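You operate a simulated robot arm through the tools that you are given. There is no shell and no other tool.

You run a simulated two-armed robot. Do the job below in one go: nothing can be reset, and whatever is moved stays where it is left.

Task
Change from echo to drive, with the gain on the blue amp card.
Fine: orange pedal off and its knob to 0; green pedal on and its knob at the card's gain; the amplifier stays off.

It is judged by the outcome, as a careful person would: the job done as asked, and still so three seconds after it is handed in. It fails if anything else is knocked over, pushed out of place, dropped, spilled or broken.

Robot
Two 7-joint arms with two-finger grippers on one trunk that stands fixed in place. Base frame: the origin is at the foot of the trunk, x ahead of it, y to its left, z up. Lengths are in mm, angles in degrees, forces in N, time in s.
The left shoulder is at [60, 123, 945], the right one opposite. With the tool pointing down near the work surface each hand reaches from about 260 to 780 mm from the base axis, measured 20 degrees to its own side. Payload 1.47 kg a hand.
The tool frame of a hand sits at the grasp point between the pads (the TCP): z along the fingers, y along the line on which they close. The tips reach 16 mm beyond it. The gripper opens to 87 mm; its body begins 55 mm behind the TCP.
Orientation is told as [roll, pitch, yaw] about the base's x, y, z axes, in that order, counted from this pose: with the fingers straight down and closing along the base's y, the tool's x points along the base's -x, its y along +y and its z along -z.

Tools
- The arms move only by the tool move_arm. It takes "left_rows", "right_rows" or both (then of equal length, played together; a hand with none holds still); each is text: rows parted by semicolons, each of 6 numbers parted by spaces: the shift along the tool's x, y, z in units of 200 mm (1.0 is 200 mm), then the turn, a rotation vector about the tool's x, y, z in units of 60 degrees (1.0 is 60 degrees). In form: tx ty tz ax ay az; .... A call has 1 to 20 rows; each row is the pose to reach, as a shift and turn from the pose commanded when the call began, along the tool's axes at that moment. "left_grip" and "right_grip" are, for a hand that has rows, the finger opening in mm, from 0 to 87, set as the call begins (left out, the last holds). A call with a number of a shift or a turn outside -1 to 1 is refused whole. Each row takes 0.2 s and may step no farther than 50 mm and 8.6 degrees from the row before; otherwise, or with a gripper value out of range, the whole call is refused. A pose out of reach is approached as far as the arm can. The call stops where the force on the tool passes 40 N (or 10 N more than at its start, if that is more) or the arm is blocked; 0.2 s more then pass. Each finger travels about 153 mm/s and halts on what it meets, pressing with about 28 N; the grip force reading is that of the motor and also rises with nothing between the fingers. The clock runs only during rows and for 0.2 s after the last one: add rows that repeat a pose to give the fingers time. The reply holds the time, the measured pose of the TCP, the force on the tool along the base axes, the opening and the grip force, in the units named above and with some noise, with the torque about the TCP (base axes, N m) and any sound that the robot's microphone picked up.
- Cameras (640 x 400 px; columns grow to the right, rows downward): "scene" is now at [76.3, -50.5, 1510.6]; the picture's right is [-0.61, -0.79, 0.00], its down [-0.55, 0.43, -0.72] and it looks along [0.57, -0.44, -0.69] (base axes); focal length 327 px, centre (320, 200). "left" rides on the left gripper at [73, -12, -90] in its tool frame; the picture's right is [0.16, 0.99, 0.00], its down [-0.72, 0.12, -0.68] and it looks along [-0.67, 0.11, 0.73] (tool axes); focal length 247 px, centre (320, 200). "right" rides on the right gripper at [73, 12, -90] in its tool frame; the picture's right is [-0.16, 0.99, 0.00], its down [-0.72, -0.12, -0.68] and it looks along [-0.67, -0.11, 0.73] (tool axes); focal length 247 px, centre (320, 200). There is no depth. A picture from a camera that has moved, and an enlarged one, comes with that camera's place and axes in the base frame and with its lens.
- capture(camera): a new picture of that camera. It takes no simulated time.
- raise_lower(by): moves the trunk up (or, below 0, down) by that many mm; the arms and the scene camera ride with it, the base frame stays. It gives what a move gives, with no picture.
- turn_head(pan, tilt): turns the head with the scene camera to pan (to the left, within 120 degrees either way) and tilt (down, from -29 to 69), counted from straight ahead of the robot. It gives what a move gives.
- close_up(camera, box): a new picture of the part [left, top, right, bottom] of that camera's present view, enlarged. It takes no simulated time.
- finish_job(): hands the job in; it is judged then, once.

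Nothing tells you positions but the pictures and the camera data. Unless the task says otherwise, let go and move clear before handing in.

The tools are called after "Emit:" as a command line: name --argument value ..., lists and objects as JSON in quotes. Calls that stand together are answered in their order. move_arm: Moves the arms, as the interface text tells. Its arguments: {"type":"object","properties":{"left_rows":{"type":"string"},"left_grip":{"type":"number"},"right_rows":{"type":"string"},"right_grip":{"type":"number"}},"required":[]} The other tools are called the same way: raise_lower (by) moves the trunk up or down; turn_head (pan, tilt) turns the head that bears the scene camera; capture (camera) takes a picture; close_up (camera, box) takes an enlarged picture of a part of a camera's view; finish_job () hands the job in.

At the start:

```text
time: 0.0
left_eef_pos: [464.0, -7.8, 975.0]
left_tcp_rot: [0.0, 0.0, 0.0]
left_ft_force: [0.9, 0.6, -0.3]
left_ft_torque: [0.02, 0.0, 0.01]
left_width: 86.7
left_finger_force: 0.0
right_eef_pos: [353.1, -515.0, 999.0]
right_tcp_rot: [0.1, -0.1, 0.0]
right_ft_force: [0.2, -0.6, 0.0]
right_ft_torque: [0.03, -0.02, 0.0]
right_width: 86.9
right_finger_force: 0.0
trunk travel left (down, up): [-100.0, 130.0]
head pan, tilt (commanded): [-37.9, 44.0]
```

scene: 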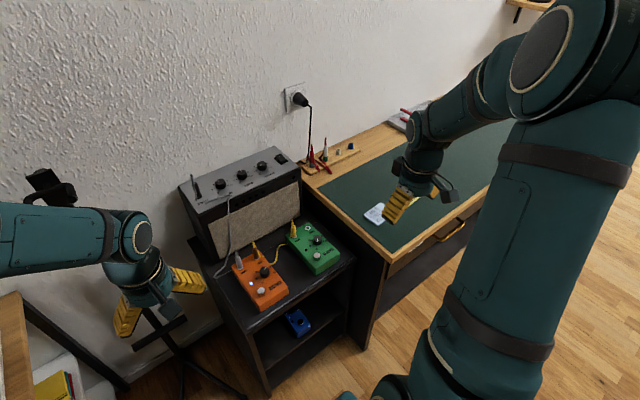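
right: 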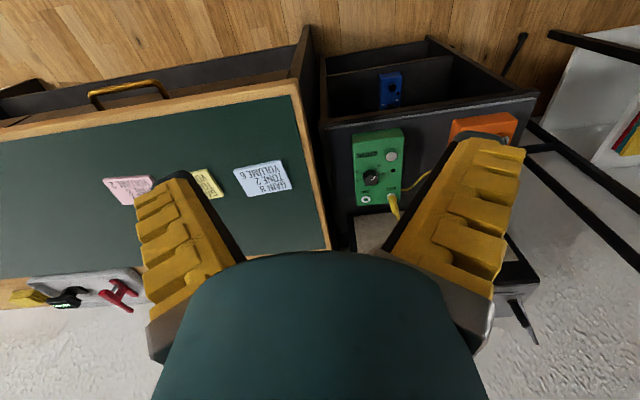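
left: 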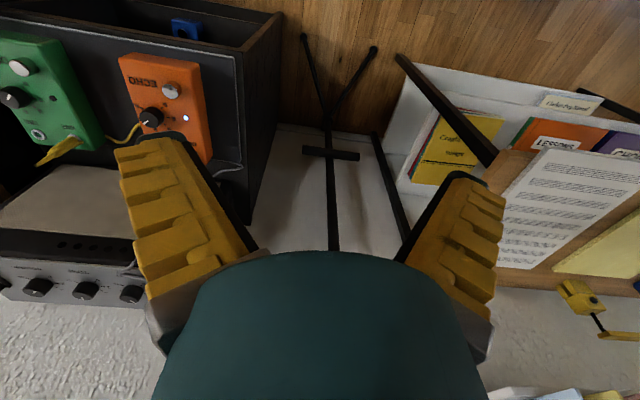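

I see the orange ECHO pedal (LED lit), the green pedal, an amplifier behind them, and several cards on the bench to the right. I'll look closer at the cards and the pedals before moving anything.

Emit:
close_up --camera "right" --box '[80, 150, 320, 230]'

Emit:
close_up --camera "scene" --box '[220, 210, 350, 310]'

Emit:
close_up --camera "right" --box '[320, 110, 530, 230]'

Emit:
close_up --camera "left" --box '[0, 20, 220, 180]'

Emit:
close_up --camera "scene" --box '[170, 140, 330, 260]'

```text
2.67 times, centred on (200, 190) of right
camera zoom: at [279.4, -503.6, 1087.9], right [0.16, 0.99, 0.0], down [0.72, -0.12, 0.68], along [0.67, -0.11, -0.73], focal length 659 px, centre (640, 227)
```

zoom: 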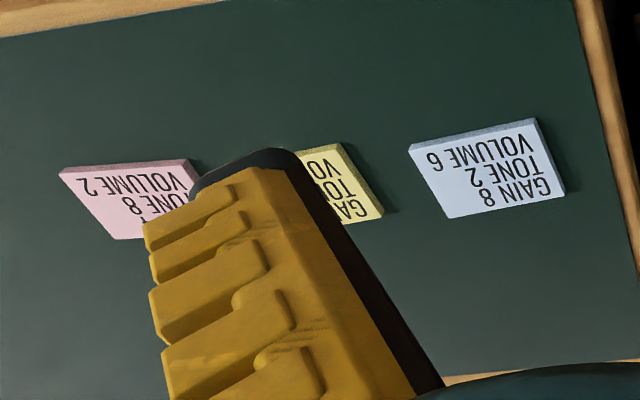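

```text
4.00 times, centred on (285, 260) of scene
camera zoom: at [76.3, -50.5, 1510.6], right [-0.61, -0.79, 0.0], down [-0.55, 0.43, -0.72], along [0.57, -0.44, -0.69], focal length 1307 px, centre (460, -40)
```

zoom: 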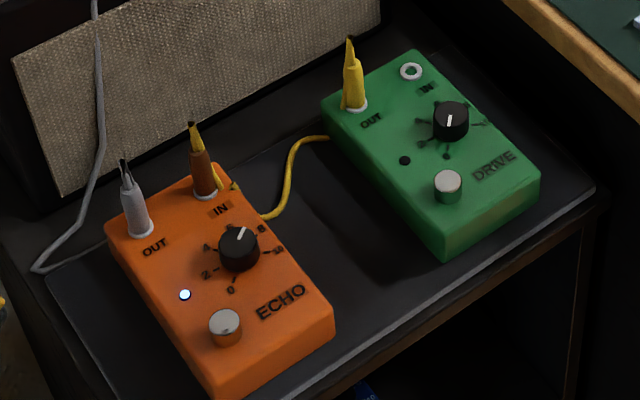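

```text
3.05 times, centred on (425, 170) of right
camera zoom: at [279.4, -503.6, 1087.9], right [0.16, 0.99, 0.0], down [0.72, -0.12, 0.68], along [0.67, -0.11, -0.73], focal length 753 px, centre (0, 291)
```

zoom: 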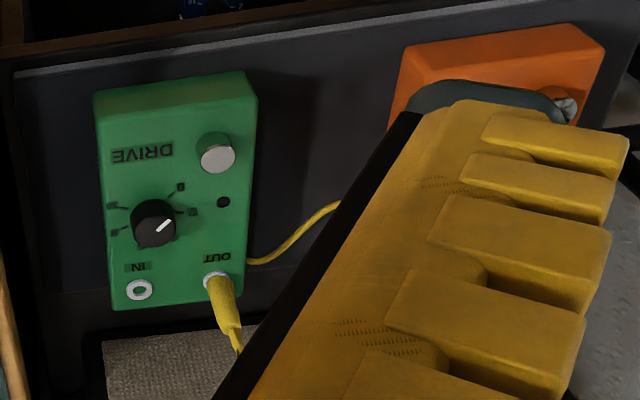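

```text
2.50 times, centred on (110, 100) of left
camera zoom: at [392.3, -19.7, 1064.3], right [-0.16, 0.99, 0.0], down [0.72, 0.12, 0.68], along [0.67, 0.11, -0.73], focal length 617 px, centre (845, 450)
```

zoom: 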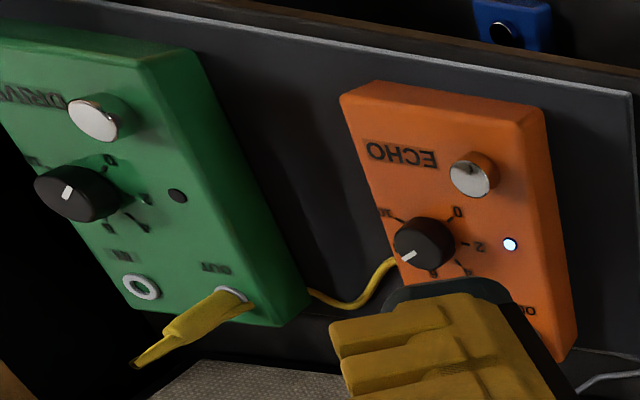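

```text
3.33 times, centred on (250, 200) of scene
camera zoom: at [76.3, -50.5, 1510.6], right [-0.61, -0.79, 0.0], down [-0.55, 0.43, -0.72], along [0.57, -0.44, -0.69], focal length 1089 px, centre (553, 200)
```

zoom: 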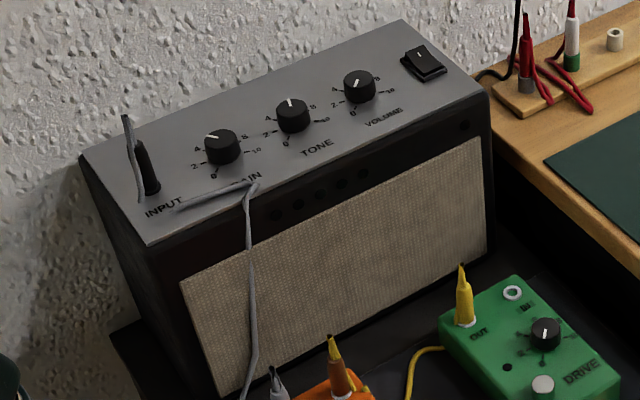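

The blue card reads GAIN 8, TONE 2, VOLUME 6, so the green knob goes to 8. From the pictures I place the orange stomp at about (559,-217,687) and its knob at (605,-255), the green stomp at about (556,-412,689) and its knob at (606,-452). Next I bring the right hand's camera closer to the green pedal to read its scale.

Emit:
move_arm --right_rows "-0.12 0.05 0.15 0 0 0; -0.25 0.1 0.3 0 0 0; -0.37 0.16 0.45 0 0 0; -0.49 0.21 0.6 0 0 0; -0.61 0.26 0.75 0 0 0; -0.735 0.315 0.895 0 0 0; -0.735 0.315 0.895 0 0 0"

Emit:
capture --camera "right"

Emit:
capture --camera "scene"

```text
time: 1.6
left_eef_pos: [464.0, -7.3, 974.1]
left_tcp_rot: [0.0, 0.1, 0.1]
left_ft_force: [-0.4, -0.1, -0.3]
left_ft_torque: [0.01, 0.02, -0.02]
left_width: 87.1
left_finger_force: 0.0
right_eef_pos: [501.3, -452.9, 821.4]
right_tcp_rot: [0.1, 0.0, 0.0]
right_ft_force: [0.1, 0.4, 0.2]
right_ft_torque: [-0.03, -0.01, 0.01]
right_width: 86.9
right_finger_force: 0.1
trunk travel left (down, up): [-100.0, 130.0]
head pan, tilt (commanded): [-37.9, 44.0]
```

```text
taken
camera right: at [428.2, -441.2, 909.1], right [0.16, 0.99, 0.0], down [0.72, -0.12, 0.68], along [0.67, -0.11, -0.73], focal length 247 px, centre (320, 200)
```

right: 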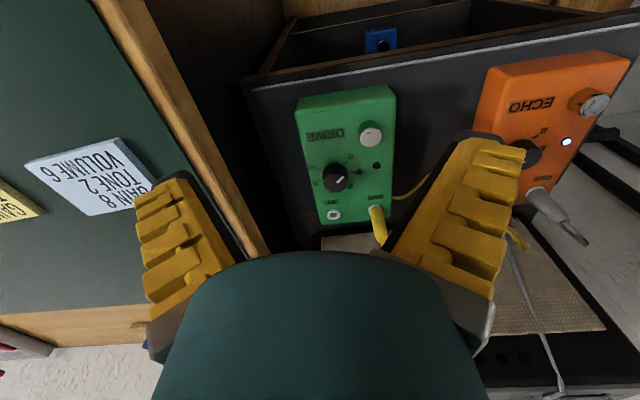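

```text
taken
camera scene: at [75.9, -50.3, 1510.7], right [-0.61, -0.79, 0.0], down [-0.55, 0.43, -0.72], along [0.57, -0.44, -0.69], focal length 327 px, centre (320, 200)
```

scene: 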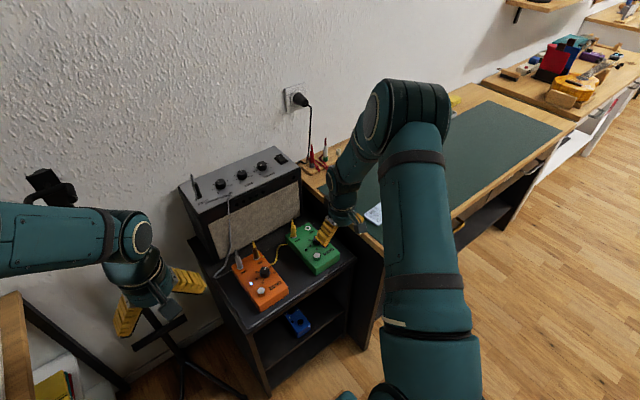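

The right camera now shows the green pedal well between the fingers. I'll enlarge it to read the scale and the pointer.

Emit:
close_up --camera "right" --box '[280, 75, 410, 235]'

Emit:
close_up --camera "right" --box '[300, 140, 396, 200]'

Emit:
close_up --camera "right" --box '[470, 50, 640, 200]'

Emit:
close_up --camera "scene" --box '[280, 215, 344, 280]'

Emit:
close_up --camera "scene" --box '[228, 245, 292, 310]'

```text
2.50 times, centred on (345, 155) of right
camera zoom: at [428.2, -441.2, 909.1], right [0.16, 0.99, 0.0], down [0.72, -0.12, 0.68], along [0.67, -0.11, -0.73], focal length 617 px, centre (258, 312)
```

zoom: 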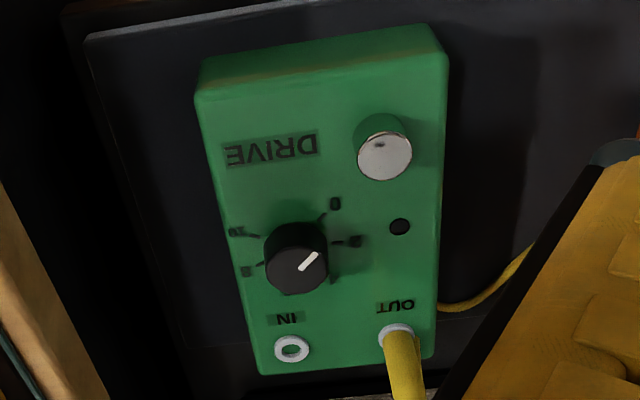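

```text
6.67 times, centred on (348, 170) of right
camera zoom: at [428.2, -441.2, 909.1], right [0.16, 0.99, 0.0], down [0.72, -0.12, 0.68], along [0.67, -0.11, -0.73], focal length 1646 px, centre (133, 400)
```

zoom: 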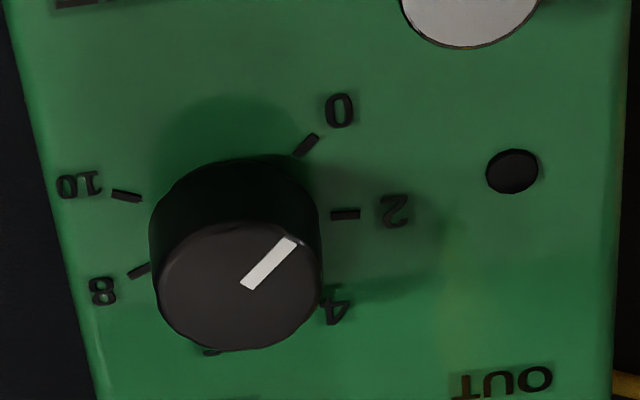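

```text
2.67 times, centred on (555, 125) of right
camera zoom: at [428.2, -441.2, 909.1], right [0.16, 0.99, 0.0], down [0.72, -0.12, 0.68], along [0.67, -0.11, -0.73], focal length 659 px, centre (-307, 400)
```

zoom: 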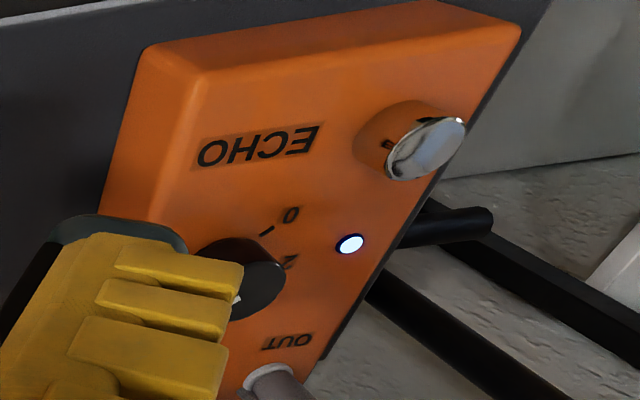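

```text
6.15 times, centred on (312, 248) of scene
camera zoom: at [75.9, -50.3, 1510.7], right [-0.61, -0.79, 0.0], down [-0.55, 0.43, -0.72], along [0.57, -0.44, -0.69], focal length 2011 px, centre (369, -92)
```

zoom: 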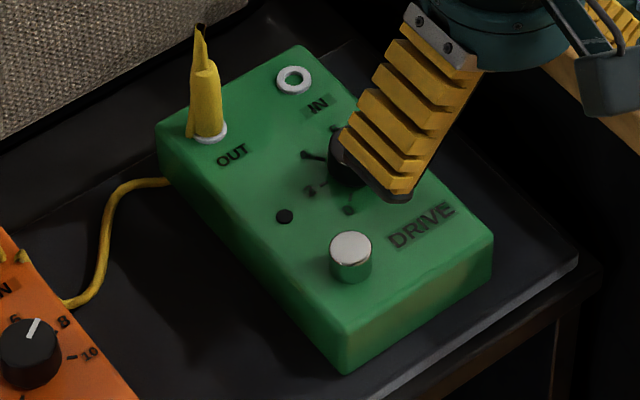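

```text
6.15 times, centred on (260, 278) of scene
camera zoom: at [75.9, -50.3, 1510.7], right [-0.61, -0.79, 0.0], down [-0.55, 0.43, -0.72], along [0.57, -0.44, -0.69], focal length 2011 px, centre (689, -277)
```

zoom: 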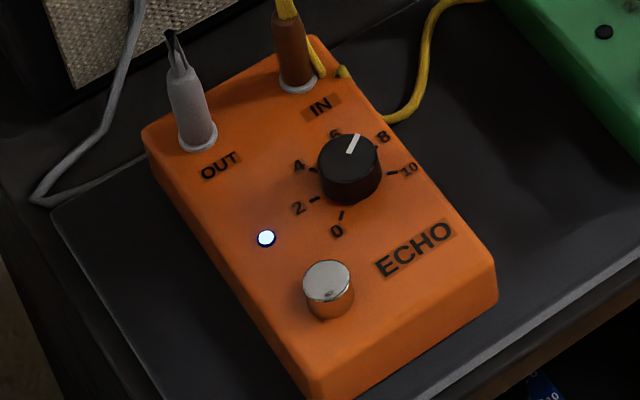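

The green dial runs clockwise from 0 (lower left) in about 25° per unit, and its pointer is at 0 now. I'll test the fingers in free air at about 32 mm opening to see their shape before approaching a knob.

Emit:
move_arm --right_rows "0 0 0 0 0 0; 0 0 0 0 0 0; 0 0 0 0 0 0" --right_grip 32

Emit:
capture --camera "right"

Emit:
close_up --camera "scene" --box '[280, 165, 376, 265]'

Emit:
capture --camera "left"

```text
time: 2.4
left_eef_pos: [465.0, -7.9, 974.2]
left_tcp_rot: [0.0, 0.0, -0.1]
left_ft_force: [0.7, 0.8, 0.0]
left_ft_torque: [0.03, 0.0, -0.02]
left_width: 86.9
left_finger_force: 0.1
right_eef_pos: [501.3, -452.5, 820.8]
right_tcp_rot: [0.1, -0.1, -0.1]
right_ft_force: [-0.7, -0.2, 0.2]
right_ft_torque: [0.0, 0.03, -0.01]
right_width: 37.8
right_finger_force: 4.1
trunk travel left (down, up): [-100.0, 130.0]
head pan, tilt (commanded): [-37.9, 44.0]
```

```text
taken
camera right: at [428.0, -441.4, 909.1], right [0.16, 0.99, 0.0], down [0.72, -0.12, 0.68], along [0.67, -0.11, -0.73], focal length 247 px, centre (320, 200)
```

right: 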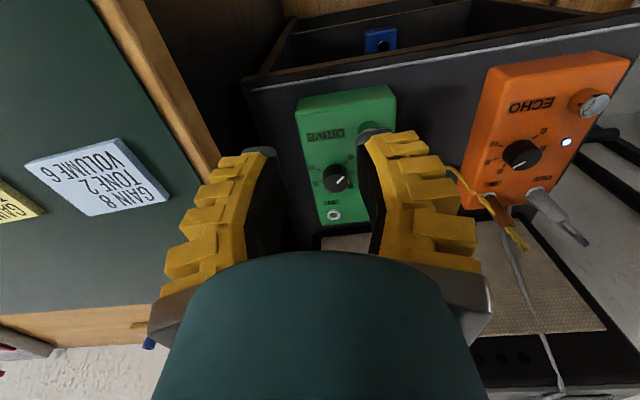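

```text
4.00 times, centred on (328, 215) of scene
camera zoom: at [76.3, -50.5, 1510.6], right [-0.61, -0.79, 0.0], down [-0.55, 0.43, -0.72], along [0.57, -0.44, -0.69], focal length 1307 px, centre (288, 140)
```

zoom: 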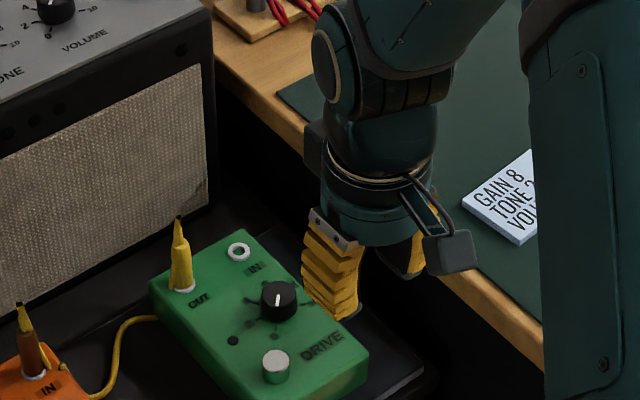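

```text
taken
camera left: at [392.2, -19.7, 1064.3], right [-0.16, 0.99, 0.0], down [0.72, 0.12, 0.68], along [0.67, 0.11, -0.73], focal length 247 px, centre (320, 200)
```

left: 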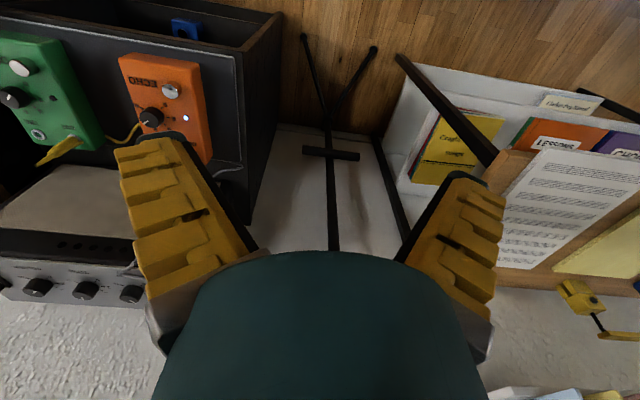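

The fingers curl inward as they close, and the palm is compact, so the plugs next to the knob leave enough room. I now move the right hand to hover about 60 mm above the green knob, near (602,-452), to centre it by camera.

Emit:
move_arm --right_rows "-0.17 0 0.11 0 0 0; -0.34 0 0.22 0 0 0; -0.505 0.002 0.33 0 0 0; -0.505 0.002 0.33 0 0 0; -0.505 0.002 0.33 0 0 0" --right_grip 50

Emit:
capture --camera "right"

Emit:
close_up --camera "scene" --box '[270, 165, 366, 285]'

Emit:
close_up --camera "right" --box '[240, 70, 400, 170]'

```text
time: 3.6
left_eef_pos: [464.8, -8.4, 974.5]
left_tcp_rot: [-0.1, 0.2, 0.0]
left_ft_force: [-0.8, 0.2, 0.0]
left_ft_torque: [0.01, 0.0, 0.0]
left_width: 86.9
left_finger_force: 0.1
right_eef_pos: [601.2, -453.9, 755.3]
right_tcp_rot: [0.0, 0.0, 0.0]
right_ft_force: [0.7, 0.4, -0.8]
right_ft_torque: [-0.02, 0.0, 0.04]
right_width: 55.1
right_finger_force: 4.3
trunk travel left (down, up): [-100.0, 130.0]
head pan, tilt (commanded): [-37.9, 44.0]
```

```text
taken
camera right: at [527.3, -442.7, 844.1], right [0.16, 0.99, 0.0], down [0.72, -0.12, 0.68], along [0.67, -0.11, -0.73], focal length 247 px, centre (320, 200)
```

right: 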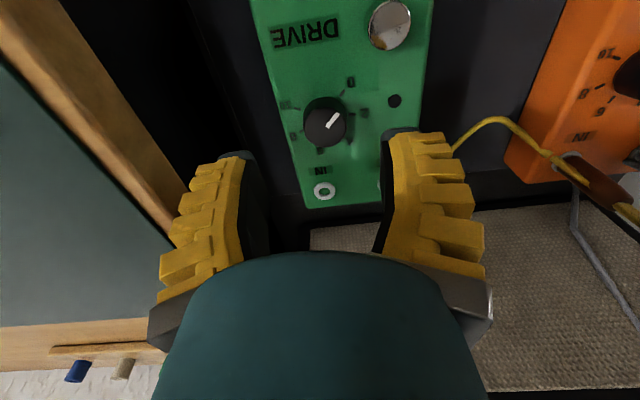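

```text
3.33 times, centred on (318, 225) of scene
camera zoom: at [76.7, -50.7, 1510.6], right [-0.61, -0.79, 0.0], down [-0.55, 0.43, -0.72], along [0.57, -0.44, -0.69], focal length 1089 px, centre (327, 117)
```

zoom: 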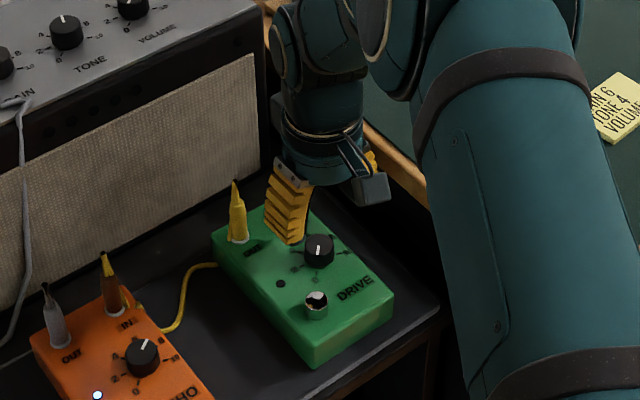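

```text
4.00 times, centred on (320, 120) of right
camera zoom: at [527.3, -442.7, 844.1], right [0.16, 0.99, 0.0], down [0.72, -0.12, 0.68], along [0.67, -0.11, -0.73], focal length 988 px, centre (320, 520)
```

zoom: 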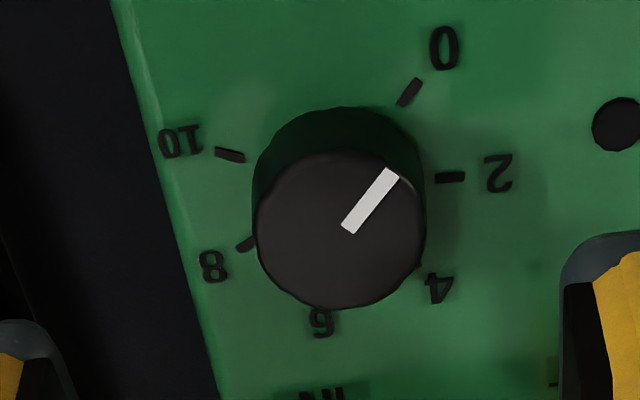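

The green knob (27 mm wide, top at about z=698) lies 3 mm to the +y side of the tool axis. I shift over, turn the hand +40° so a clockwise stroke has room, narrow the fingers and check the centring again.

Emit:
move_arm --right_rows "0 0.0155 0 0 0 -0.133; 0 0.0155 0 0 0 -0.267; 0 0.0155 0 0 0 -0.4; 0 0.0155 0 0 0 -0.533; 0 0.0155 0 0 0 -0.667; 0 0.0155 0 0 0 -0.667; 0 0.0155 0 0 0 -0.667" --right_grip 38

Emit:
capture --camera "right"

Emit:
close_up --camera "right" --box '[240, 70, 400, 170]'

```text
time: 5.2
left_eef_pos: [464.6, -8.3, 974.3]
left_tcp_rot: [0.0, 0.0, 0.0]
left_ft_force: [0.0, 0.7, 0.1]
left_ft_torque: [0.0, 0.02, 0.0]
left_width: 87.2
left_finger_force: 0.1
right_eef_pos: [600.1, -449.4, 755.2]
right_tcp_rot: [0.0, 0.0, 40.0]
right_ft_force: [0.4, -0.9, 0.0]
right_ft_torque: [0.0, 0.01, -0.02]
right_width: 43.6
right_finger_force: 4.4
trunk travel left (down, up): [-100.0, 130.0]
head pan, tilt (commanded): [-37.9, 44.0]
```

```text
taken
camera right: at [536.5, -487.4, 843.2], right [-0.52, 0.86, 0.0], down [0.63, 0.38, 0.68], along [0.58, 0.35, -0.73], focal length 247 px, centre (320, 200)
```

right: 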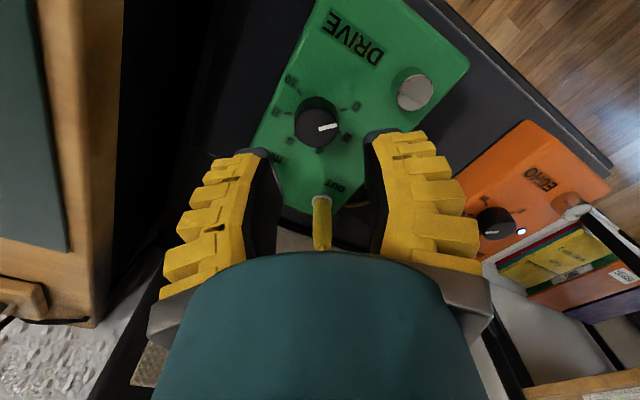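

```text
4.00 times, centred on (320, 120) of right
camera zoom: at [536.5, -487.4, 843.2], right [-0.52, 0.86, 0.0], down [0.63, 0.38, 0.68], along [0.58, 0.35, -0.73], focal length 988 px, centre (320, 520)
```

zoom: 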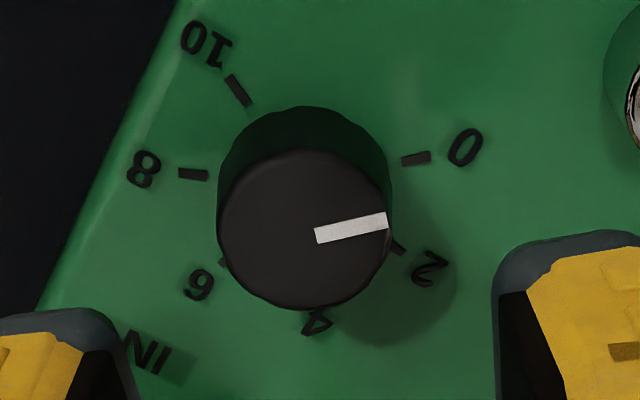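

At +40° the knob appears about 2.3 mm off along the closing line, so I correct for that. I also descend 30 mm, still above the knob, for a more exact look.

Emit:
move_arm --right_rows "-0.0025 -0.0115 0.05 0 0 0; -0.0025 -0.0115 0.1 0 0 0; -0.0025 -0.0115 0.15 0 0 0; -0.0025 -0.0115 0.15 0 0 0; -0.0025 -0.0115 0.15 0 0 0"

Emit:
capture --camera "right"

Emit:
close_up --camera "right" --box '[240, 100, 400, 200]'

Emit:
close_up --camera "scene" --box '[270, 185, 366, 285]'

```text
time: 6.4
left_eef_pos: [464.4, -7.5, 975.3]
left_tcp_rot: [0.0, 0.0, 0.0]
left_ft_force: [0.3, 0.2, -0.1]
left_ft_torque: [0.0, -0.02, 0.02]
left_width: 87.1
left_finger_force: 0.0
right_eef_pos: [602.3, -450.3, 725.8]
right_tcp_rot: [0.0, 0.0, 40.0]
right_ft_force: [0.2, 0.2, 0.6]
right_ft_torque: [-0.04, 0.01, 0.02]
right_width: 43.9
right_finger_force: 4.3
trunk travel left (down, up): [-100.0, 130.0]
head pan, tilt (commanded): [-37.9, 44.0]
```

```text
taken
camera right: at [537.9, -488.6, 813.5], right [-0.51, 0.86, 0.0], down [0.63, 0.38, 0.68], along [0.58, 0.35, -0.73], focal length 247 px, centre (320, 200)
```

right: 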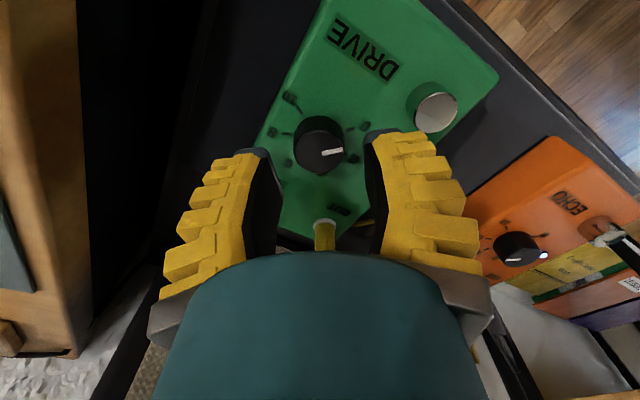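

```text
4.00 times, centred on (320, 150) of right
camera zoom: at [537.9, -488.6, 813.5], right [-0.51, 0.86, 0.0], down [0.63, 0.38, 0.68], along [0.58, 0.35, -0.73], focal length 988 px, centre (320, 400)
```

zoom: 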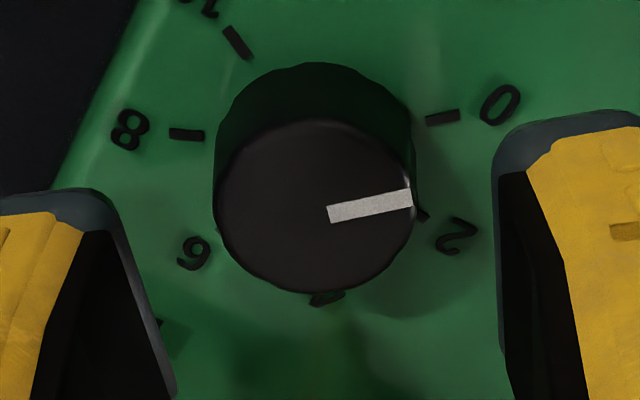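

```text
4.00 times, centred on (318, 235) of scene
camera zoom: at [76.4, -50.5, 1510.6], right [-0.61, -0.79, 0.0], down [-0.55, 0.43, -0.72], along [0.57, -0.44, -0.69], focal length 1307 px, centre (328, 60)
```

zoom: 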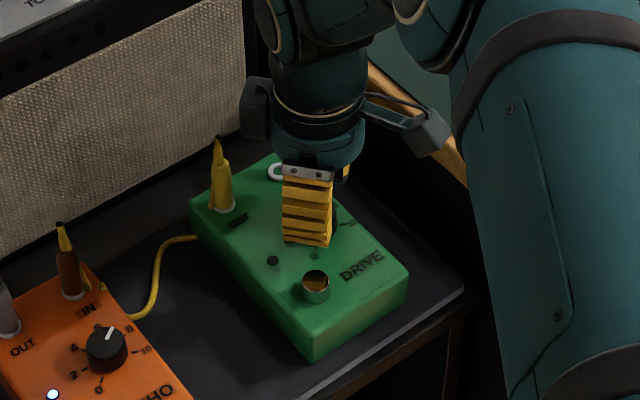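

The knob is now centred to within about 1 mm, with its top near z=698 and the pedal face near z=681. I lower the open fingers around the knob, stopping the tips about 4 mm above the pedal face.

Emit:
move_arm --right_rows "0 -0.0025 0.03 0 0 0; 0 -0.0025 0.06 0 0 0; 0 -0.0025 0.09 0 0 0; 0 -0.0025 0.12 0 0 0; 0 -0.0025 0.12 0 0 0"

Emit:
capture --camera "right"

Emit:
close_up --camera "scene" --box '[280, 205, 350, 275]'

```text
time: 7.6
left_eef_pos: [464.8, -6.9, 974.4]
left_tcp_rot: [0.1, 0.0, 0.0]
left_ft_force: [0.0, 0.9, 0.0]
left_ft_torque: [0.01, -0.08, 0.01]
left_width: 87.2
left_finger_force: 0.0
right_eef_pos: [603.5, -449.4, 700.3]
right_tcp_rot: [0.0, 0.0, 39.9]
right_ft_force: [0.1, 0.2, 0.7]
right_ft_torque: [-0.04, -0.02, 0.01]
right_width: 43.6
right_finger_force: 4.0
trunk travel left (down, up): [-100.0, 130.0]
head pan, tilt (commanded): [-37.9, 44.0]
```

```text
taken
camera right: at [538.9, -488.4, 788.8], right [-0.51, 0.86, 0.0], down [0.63, 0.38, 0.68], along [0.58, 0.35, -0.73], focal length 247 px, centre (320, 200)
```

right: 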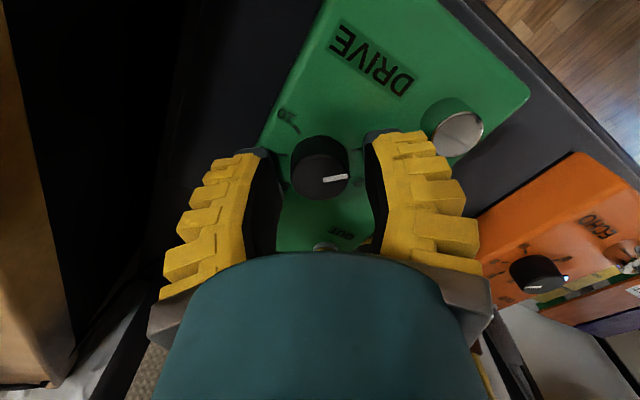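

```text
5.71 times, centred on (315, 240) of scene
camera zoom: at [76.3, -50.5, 1510.6], right [-0.61, -0.79, 0.0], down [-0.55, 0.43, -0.72], along [0.57, -0.44, -0.69], focal length 1868 px, centre (349, -29)
```

zoom: 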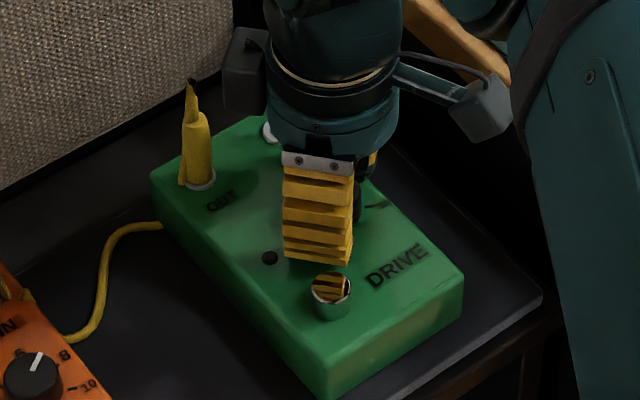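

The fingers now straddle the knob without contact. I check the centring once more before closing.

Emit:
close_up --camera "right" --box '[240, 120, 400, 220]'

```text
4.00 times, centred on (320, 170) of right
camera zoom: at [538.9, -488.4, 788.8], right [-0.51, 0.86, 0.0], down [0.63, 0.38, 0.68], along [0.58, 0.35, -0.73], focal length 988 px, centre (320, 320)
```

zoom: 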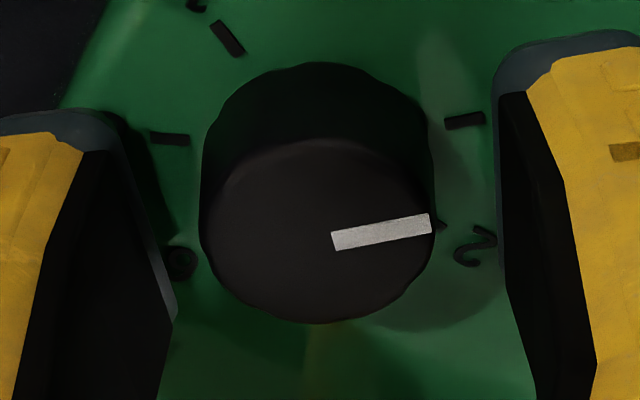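

The knob is centred between the fingers, but about 2 mm toward the camera side. I trim the hand by that amount and close on the knob.

Emit:
move_arm --right_rows "0.006 0 0 0 0 0; 0.0115 0 0 0 0 0; 0.0115 0 0 0 0 0"

Emit:
move_arm --right_rows "0 0 0 0 0 0; 0 0 0 0 0 0; 0 0 0 0 0 0" --right_grip 22

Emit:
capture --camera "right"

Emit:
close_up --camera "scene" --box '[280, 205, 350, 275]'

```text
time: 8.4
left_eef_pos: [464.4, -8.8, 974.8]
left_tcp_rot: [0.1, 0.0, 0.0]
left_ft_force: [0.4, 0.2, -0.4]
left_ft_torque: [-0.04, -0.03, -0.05]
left_width: 87.0
left_finger_force: 0.2
right_eef_pos: [599.4, -451.6, 700.1]
right_tcp_rot: [0.1, 0.0, 40.0]
right_ft_force: [-1.0, 0.1, -0.2]
right_ft_torque: [0.03, 0.02, -0.02]
right_width: 43.6
right_finger_force: 4.6
trunk travel left (down, up): [-100.0, 130.0]
head pan, tilt (commanded): [-37.9, 44.0]
```

```text
time: 9.2
left_eef_pos: [465.0, -8.4, 973.3]
left_tcp_rot: [0.0, 0.0, 0.0]
left_ft_force: [-0.1, 0.3, -0.4]
left_ft_torque: [-0.02, -0.01, 0.01]
left_width: 87.0
left_finger_force: 0.0
right_eef_pos: [600.9, -451.9, 699.7]
right_tcp_rot: [-0.1, 0.1, 40.0]
right_ft_force: [0.4, 0.4, 0.0]
right_ft_torque: [0.01, 0.03, -0.01]
right_width: 28.6
right_finger_force: 4.3
trunk travel left (down, up): [-100.0, 130.0]
head pan, tilt (commanded): [-37.9, 44.0]
```

```text
taken
camera right: at [537.1, -490.2, 788.6], right [-0.51, 0.86, 0.0], down [0.63, 0.38, 0.68], along [0.58, 0.35, -0.73], focal length 247 px, centre (320, 200)
```

right: 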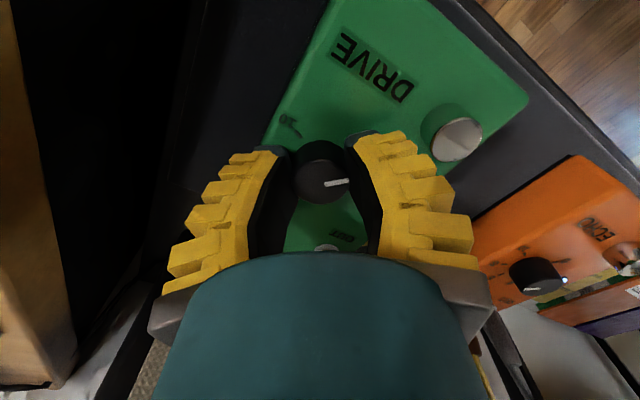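

```text
5.71 times, centred on (315, 240) of scene
camera zoom: at [76.3, -50.5, 1510.6], right [-0.61, -0.79, 0.0], down [-0.55, 0.43, -0.72], along [0.57, -0.44, -0.69], focal length 1868 px, centre (349, -29)
```

zoom: 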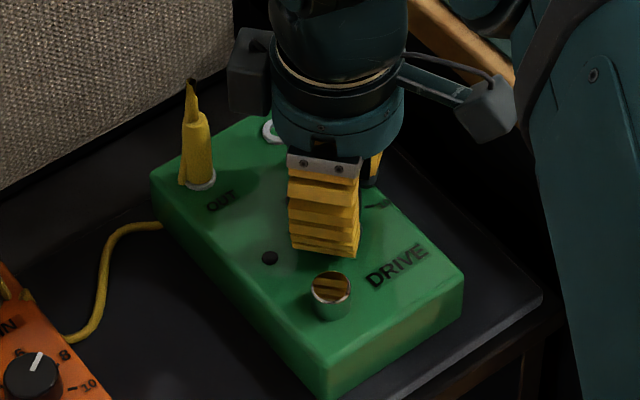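

The opening is 28.6 mm and the fingers are only just at the knob, with no side force on the tool. I close firmly now.

Emit:
move_arm --right_rows "0 0 0 0 0 0; 0 0 0 0 0 0; 0 0 0 0 0 0" --right_grip 5

Emit:
close_up --camera "right" --box '[240, 120, 400, 220]'

```text
time: 10.0
left_eef_pos: [464.4, -7.3, 974.4]
left_tcp_rot: [0.0, 0.0, 0.0]
left_ft_force: [0.4, 0.6, 0.2]
left_ft_torque: [0.0, 0.02, -0.01]
left_width: 87.0
left_finger_force: 0.1
right_eef_pos: [601.8, -451.3, 701.9]
right_tcp_rot: [-0.1, 0.0, 40.0]
right_ft_force: [3.9, 3.5, 7.4]
right_ft_torque: [0.23, -0.24, 0.01]
right_width: 20.2
right_finger_force: 30.1
trunk travel left (down, up): [-100.0, 130.0]
head pan, tilt (commanded): [-37.9, 44.0]
```

```text
4.00 times, centred on (320, 170) of right
camera zoom: at [537.6, -489.5, 789.5], right [-0.51, 0.86, 0.0], down [0.63, 0.38, 0.68], along [0.58, 0.35, -0.73], focal length 988 px, centre (320, 320)
```

zoom: 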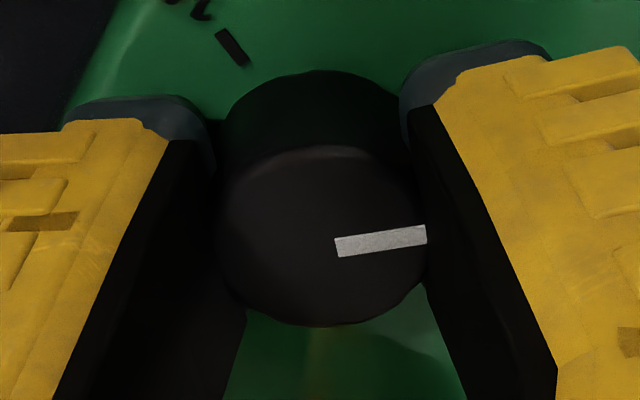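

The grip is firm, but the hand was pushed up about 2 mm with 7 N of upward force, so the curling tips are probably touching the pedal face. I'll open slightly, rise 3 mm and re-grip.

Emit:
move_arm --right_rows "0 0 0 0 0 0; 0 0 0 0 0 0; 0 0 -0.0175 0 0 0; 0 0 -0.0175 0 0 0" --right_grip 32

Emit:
move_arm --right_rows "0 0 0 0 0 0; 0 0 0 0 0 0; 0 0 0 0 0 0" --right_grip 5

Emit:
capture --camera "right"

Emit:
close_up --camera "scene" --box '[280, 205, 350, 275]'

```text
time: 11.0
left_eef_pos: [464.8, -8.4, 974.1]
left_tcp_rot: [0.0, 0.1, 0.1]
left_ft_force: [0.0, 0.8, -0.3]
left_ft_torque: [0.01, -0.04, 0.0]
left_width: 87.0
left_finger_force: 0.1
right_eef_pos: [600.9, -452.8, 703.9]
right_tcp_rot: [0.0, 0.0, 40.0]
right_ft_force: [0.2, -0.7, -0.6]
right_ft_torque: [0.03, -0.01, -0.01]
right_width: 38.1
right_finger_force: 4.4
trunk travel left (down, up): [-100.0, 130.0]
head pan, tilt (commanded): [-37.9, 44.0]
```

```text
time: 11.8
left_eef_pos: [465.0, -8.8, 975.0]
left_tcp_rot: [0.0, 0.0, 0.0]
left_ft_force: [0.2, 0.1, -0.7]
left_ft_torque: [0.02, 0.0, -0.02]
left_width: 87.1
left_finger_force: 0.1
right_eef_pos: [601.0, -451.6, 704.6]
right_tcp_rot: [-0.1, -0.1, 40.0]
right_ft_force: [1.5, 3.6, 7.8]
right_ft_torque: [0.32, -0.34, 0.02]
right_width: 19.7
right_finger_force: 30.0
trunk travel left (down, up): [-100.0, 130.0]
head pan, tilt (commanded): [-37.9, 44.0]
```

```text
taken
camera right: at [537.4, -489.7, 793.2], right [-0.51, 0.86, 0.0], down [0.63, 0.38, 0.68], along [0.58, 0.35, -0.73], focal length 247 px, centre (320, 200)
```

right: 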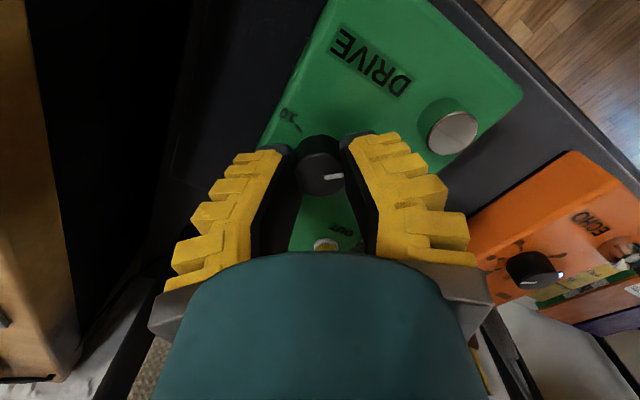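

```text
5.71 times, centred on (315, 240) of scene
camera zoom: at [75.8, -49.9, 1510.7], right [-0.61, -0.79, 0.0], down [-0.55, 0.43, -0.72], along [0.57, -0.44, -0.69], focal length 1868 px, centre (349, -29)
```

zoom: 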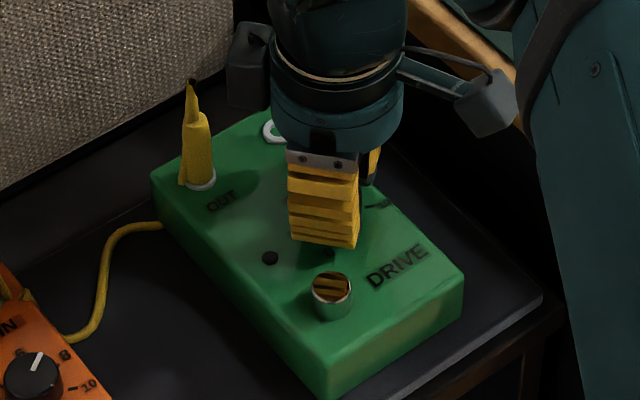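

The same small upward force appears at this height, so it comes from the slanted pads on the knob rim and not from contact with the pedal face. The grip is good, and I turn the knob clockwise by 50° as a first part of the 200°.

Emit:
move_arm --right_rows "0 0 0 0 0 0.119; 0 0 0 0 0 0.238; 0 0 0 0 0 0.357; 0 0 0 0 0 0.476; 0 0 0 0 0 0.595; 0 0 0 0 0 0.714; 0 0 0 0 0 0.833; 0 0 0 0 0 0.833"

Emit:
close_up --camera "right" --box '[220, 100, 420, 225]'

Emit:
close_up --camera "scene" --box '[280, 205, 350, 275]'

```text
time: 13.6
left_eef_pos: [465.1, -8.7, 975.4]
left_tcp_rot: [-0.1, 0.0, 0.0]
left_ft_force: [-0.3, 0.2, 0.5]
left_ft_torque: [-0.02, 0.0, 0.04]
left_width: 87.1
left_finger_force: 0.1
right_eef_pos: [599.8, -451.7, 704.0]
right_tcp_rot: [0.0, 0.0, -10.0]
right_ft_force: [2.9, 4.9, 9.9]
right_ft_torque: [0.0, -0.29, -0.02]
right_width: 19.4
right_finger_force: 30.2
trunk travel left (down, up): [-100.0, 130.0]
head pan, tilt (commanded): [-37.9, 44.0]
```

```text
3.20 times, centred on (320, 162) of right
camera zoom: at [531.0, -427.0, 793.3], right [0.33, 0.94, 0.0], down [0.69, -0.24, 0.68], along [0.64, -0.22, -0.73], focal length 790 px, centre (320, 320)
```

zoom: 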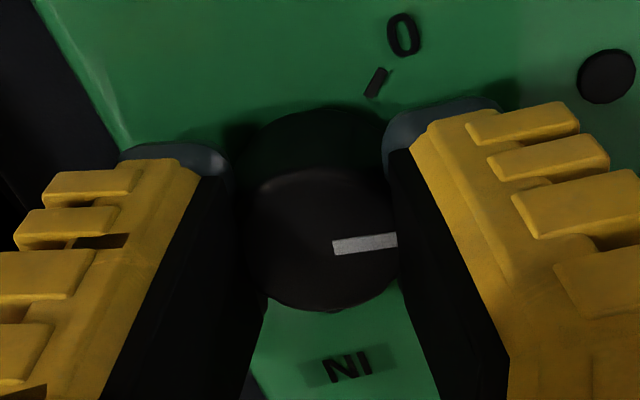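

```text
5.71 times, centred on (315, 240) of scene
camera zoom: at [75.7, -49.4, 1510.7], right [-0.61, -0.79, 0.0], down [-0.55, 0.43, -0.72], along [0.57, -0.44, -0.69], focal length 1868 px, centre (349, -29)
```

zoom: 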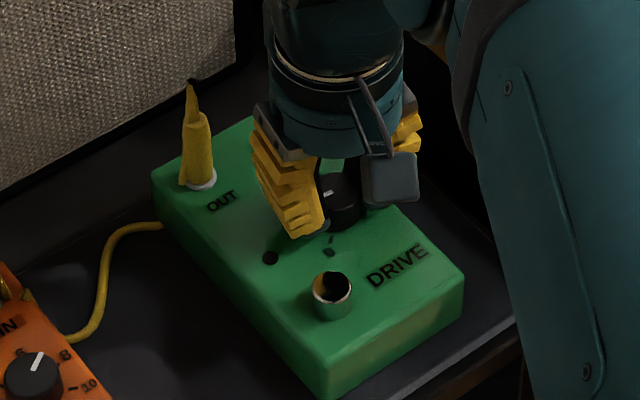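

The knob turned with the hand: the pointer stays fixed relative to the fingers. I continue another 50° clockwise to −60°.

Emit:
move_arm --right_rows "0 0 0 0 0 0.119; 0 0 0 0 0 0.238; 0 0 0 0 0 0.357; 0 0 0 0 0 0.476; 0 0 0 0 0 0.595; 0 0 0 0 0 0.714; 0 0 0 0 0 0.833; 0 0 0 0 0 0.833"

Emit:
close_up --camera "right" --box '[220, 100, 420, 225]'

Emit:
close_up --camera "scene" --box '[265, 195, 361, 290]'

```text
time: 15.4
left_eef_pos: [463.3, -7.4, 973.5]
left_tcp_rot: [-0.1, 0.0, 0.0]
left_ft_force: [-0.2, -0.2, 0.5]
left_ft_torque: [0.01, 0.02, 0.02]
left_width: 87.0
left_finger_force: 0.1
right_eef_pos: [602.0, -451.1, 705.4]
right_tcp_rot: [0.0, -0.1, -60.0]
right_ft_force: [6.6, 11.4, 12.9]
right_ft_torque: [0.09, -0.07, 0.0]
right_width: 18.5
right_finger_force: 30.1
trunk travel left (down, up): [-100.0, 130.0]
head pan, tilt (commanded): [-37.9, 44.0]
```

```text
3.20 times, centred on (320, 162) of right
camera zoom: at [574.7, -381.9, 793.2], right [0.93, 0.36, 0.0], down [0.26, -0.68, 0.68], along [0.24, -0.64, -0.73], focal length 790 px, centre (320, 320)
```

zoom: 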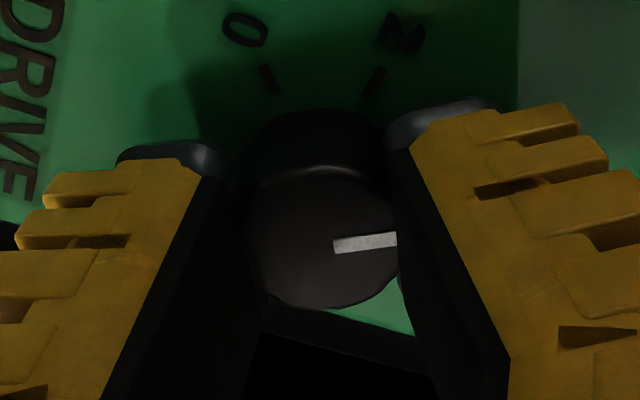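

```text
4.21 times, centred on (313, 242) of scene
camera zoom: at [75.8, -48.7, 1510.8], right [-0.61, -0.79, 0.0], down [-0.55, 0.43, -0.72], along [0.57, -0.44, -0.69], focal length 1376 px, centre (350, 21)
```

zoom: 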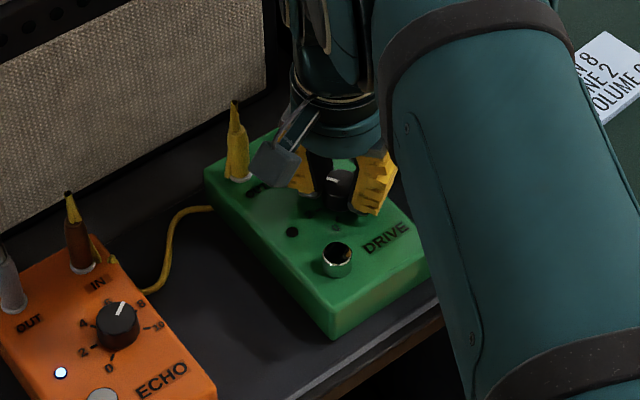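

The knob has turned 100° with the hand, and the side force has grown to about 13 N. I release here, go up, and look before the second stroke.

Emit:
move_arm --right_rows "0 0 0 0 0 0; 0 0 0 0 0 0; 0 0 -0.05 0 0 0; 0 0 -0.1 0 0 0; 0 0 -0.15 0 0 0; 0 0 -0.15 0 0 0" --right_grip 38

Emit:
capture --camera "right"

Emit:
close_up --camera "right" --box '[240, 90, 400, 190]'

```text
time: 16.8
left_eef_pos: [464.2, -8.2, 974.1]
left_tcp_rot: [0.0, -0.1, 0.1]
left_ft_force: [0.3, -0.1, 0.4]
left_ft_torque: [0.01, -0.04, 0.0]
left_width: 87.0
left_finger_force: 0.1
right_eef_pos: [600.1, -453.9, 734.5]
right_tcp_rot: [0.0, 0.0, -59.9]
right_ft_force: [0.0, -0.2, -0.8]
right_ft_torque: [0.0, -0.01, -0.02]
right_width: 43.7
right_finger_force: 4.5
trunk travel left (down, up): [-100.0, 130.0]
head pan, tilt (commanded): [-37.9, 44.0]
```

```text
taken
camera right: at [574.4, -383.9, 822.3], right [0.93, 0.36, 0.0], down [0.26, -0.68, 0.68], along [0.24, -0.64, -0.73], focal length 247 px, centre (320, 200)
```

right: 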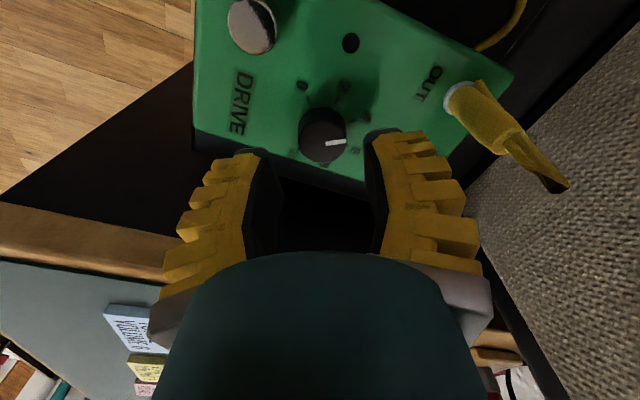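

```text
4.00 times, centred on (320, 140) of right
camera zoom: at [574.4, -383.9, 822.3], right [0.93, 0.36, 0.0], down [0.26, -0.68, 0.68], along [0.24, -0.64, -0.73], focal length 988 px, centre (320, 440)
```

zoom: 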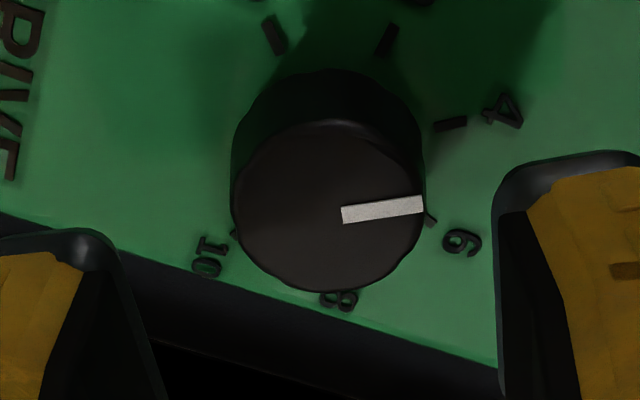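

The pointer has gone from 0 to about 4, as expected for 100°, and the pedal has not moved. I rotate the hand back +100° in the air for the second stroke.

Emit:
move_arm --right_rows "0 0 0 0 0 -0.14; 0 0 0 0 0 -0.28; 0 0 0 0 0 -0.42; 0 0 0 0 0 -0.56; 0 0 0 0 0 -0.7; 0 0 0 0 0 -0.833"

Emit:
move_arm --right_rows "0 0 0 0 0 -0.14; 0 0 0 0 0 -0.28; 0 0 0 0 0 -0.42; 0 0 0 0 0 -0.56; 0 0 0 0 0 -0.7; 0 0 0 0 0 -0.833; 0 0 0 0 0 -0.833; 0 0 0 0 0 -0.833"

Emit:
capture --camera "right"

Emit:
close_up --camera "right" --box '[240, 90, 400, 190]'

Emit:
close_up --camera "scene" --box '[265, 195, 361, 290]'

```text
time: 18.2
left_eef_pos: [464.8, -7.6, 975.5]
left_tcp_rot: [0.0, 0.0, 0.0]
left_ft_force: [-1.2, 0.4, 0.4]
left_ft_torque: [0.0, -0.02, 0.01]
left_width: 87.2
left_finger_force: 0.0
right_eef_pos: [600.9, -452.2, 734.2]
right_tcp_rot: [0.0, 0.1, -9.8]
right_ft_force: [0.0, 0.4, -0.7]
right_ft_torque: [-0.01, -0.04, -0.02]
right_width: 43.9
right_finger_force: 4.1
trunk travel left (down, up): [-100.0, 130.0]
head pan, tilt (commanded): [-37.9, 44.0]
```

```text
time: 20.0
left_eef_pos: [463.7, -9.6, 974.9]
left_tcp_rot: [0.0, 0.0, 0.0]
left_ft_force: [0.6, 0.3, -0.2]
left_ft_torque: [0.02, -0.01, -0.02]
left_width: 87.0
left_finger_force: 0.0
right_eef_pos: [599.7, -452.7, 734.3]
right_tcp_rot: [0.1, 0.0, 40.1]
right_ft_force: [0.0, -0.2, -0.1]
right_ft_torque: [-0.03, 0.01, -0.01]
right_width: 43.6
right_finger_force: 4.1
trunk travel left (down, up): [-100.0, 130.0]
head pan, tilt (commanded): [-37.9, 44.0]
```

```text
taken
camera right: at [537.2, -490.4, 823.0], right [-0.51, 0.86, 0.0], down [0.63, 0.38, 0.68], along [0.58, 0.35, -0.73], focal length 247 px, centre (320, 200)
```

right: 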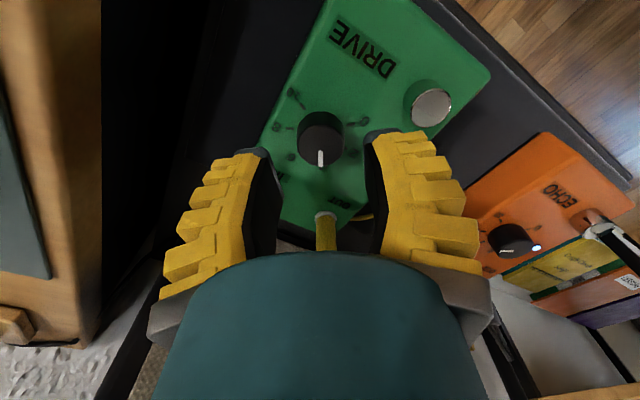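

```text
4.00 times, centred on (320, 140) of right
camera zoom: at [537.2, -490.4, 823.0], right [-0.51, 0.86, 0.0], down [0.63, 0.38, 0.68], along [0.58, 0.35, -0.73], focal length 988 px, centre (320, 440)
```

zoom: 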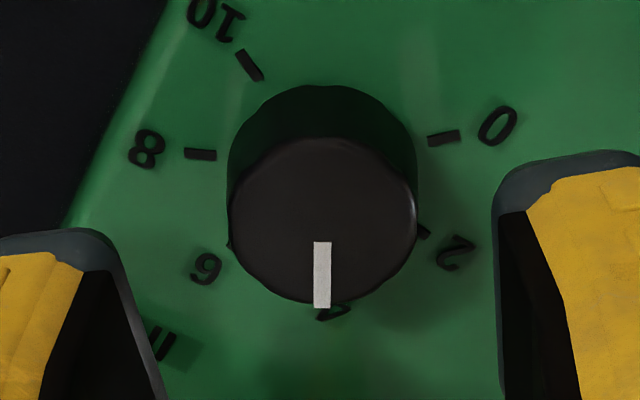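

```text
4.21 times, centred on (313, 242) of scene
camera zoom: at [76.3, -50.5, 1510.6], right [-0.61, -0.79, 0.0], down [-0.55, 0.43, -0.72], along [0.57, -0.44, -0.69], focal length 1376 px, centre (350, 21)
```

zoom: 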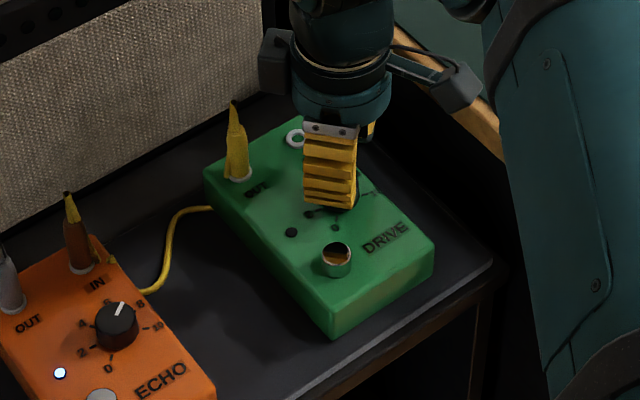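

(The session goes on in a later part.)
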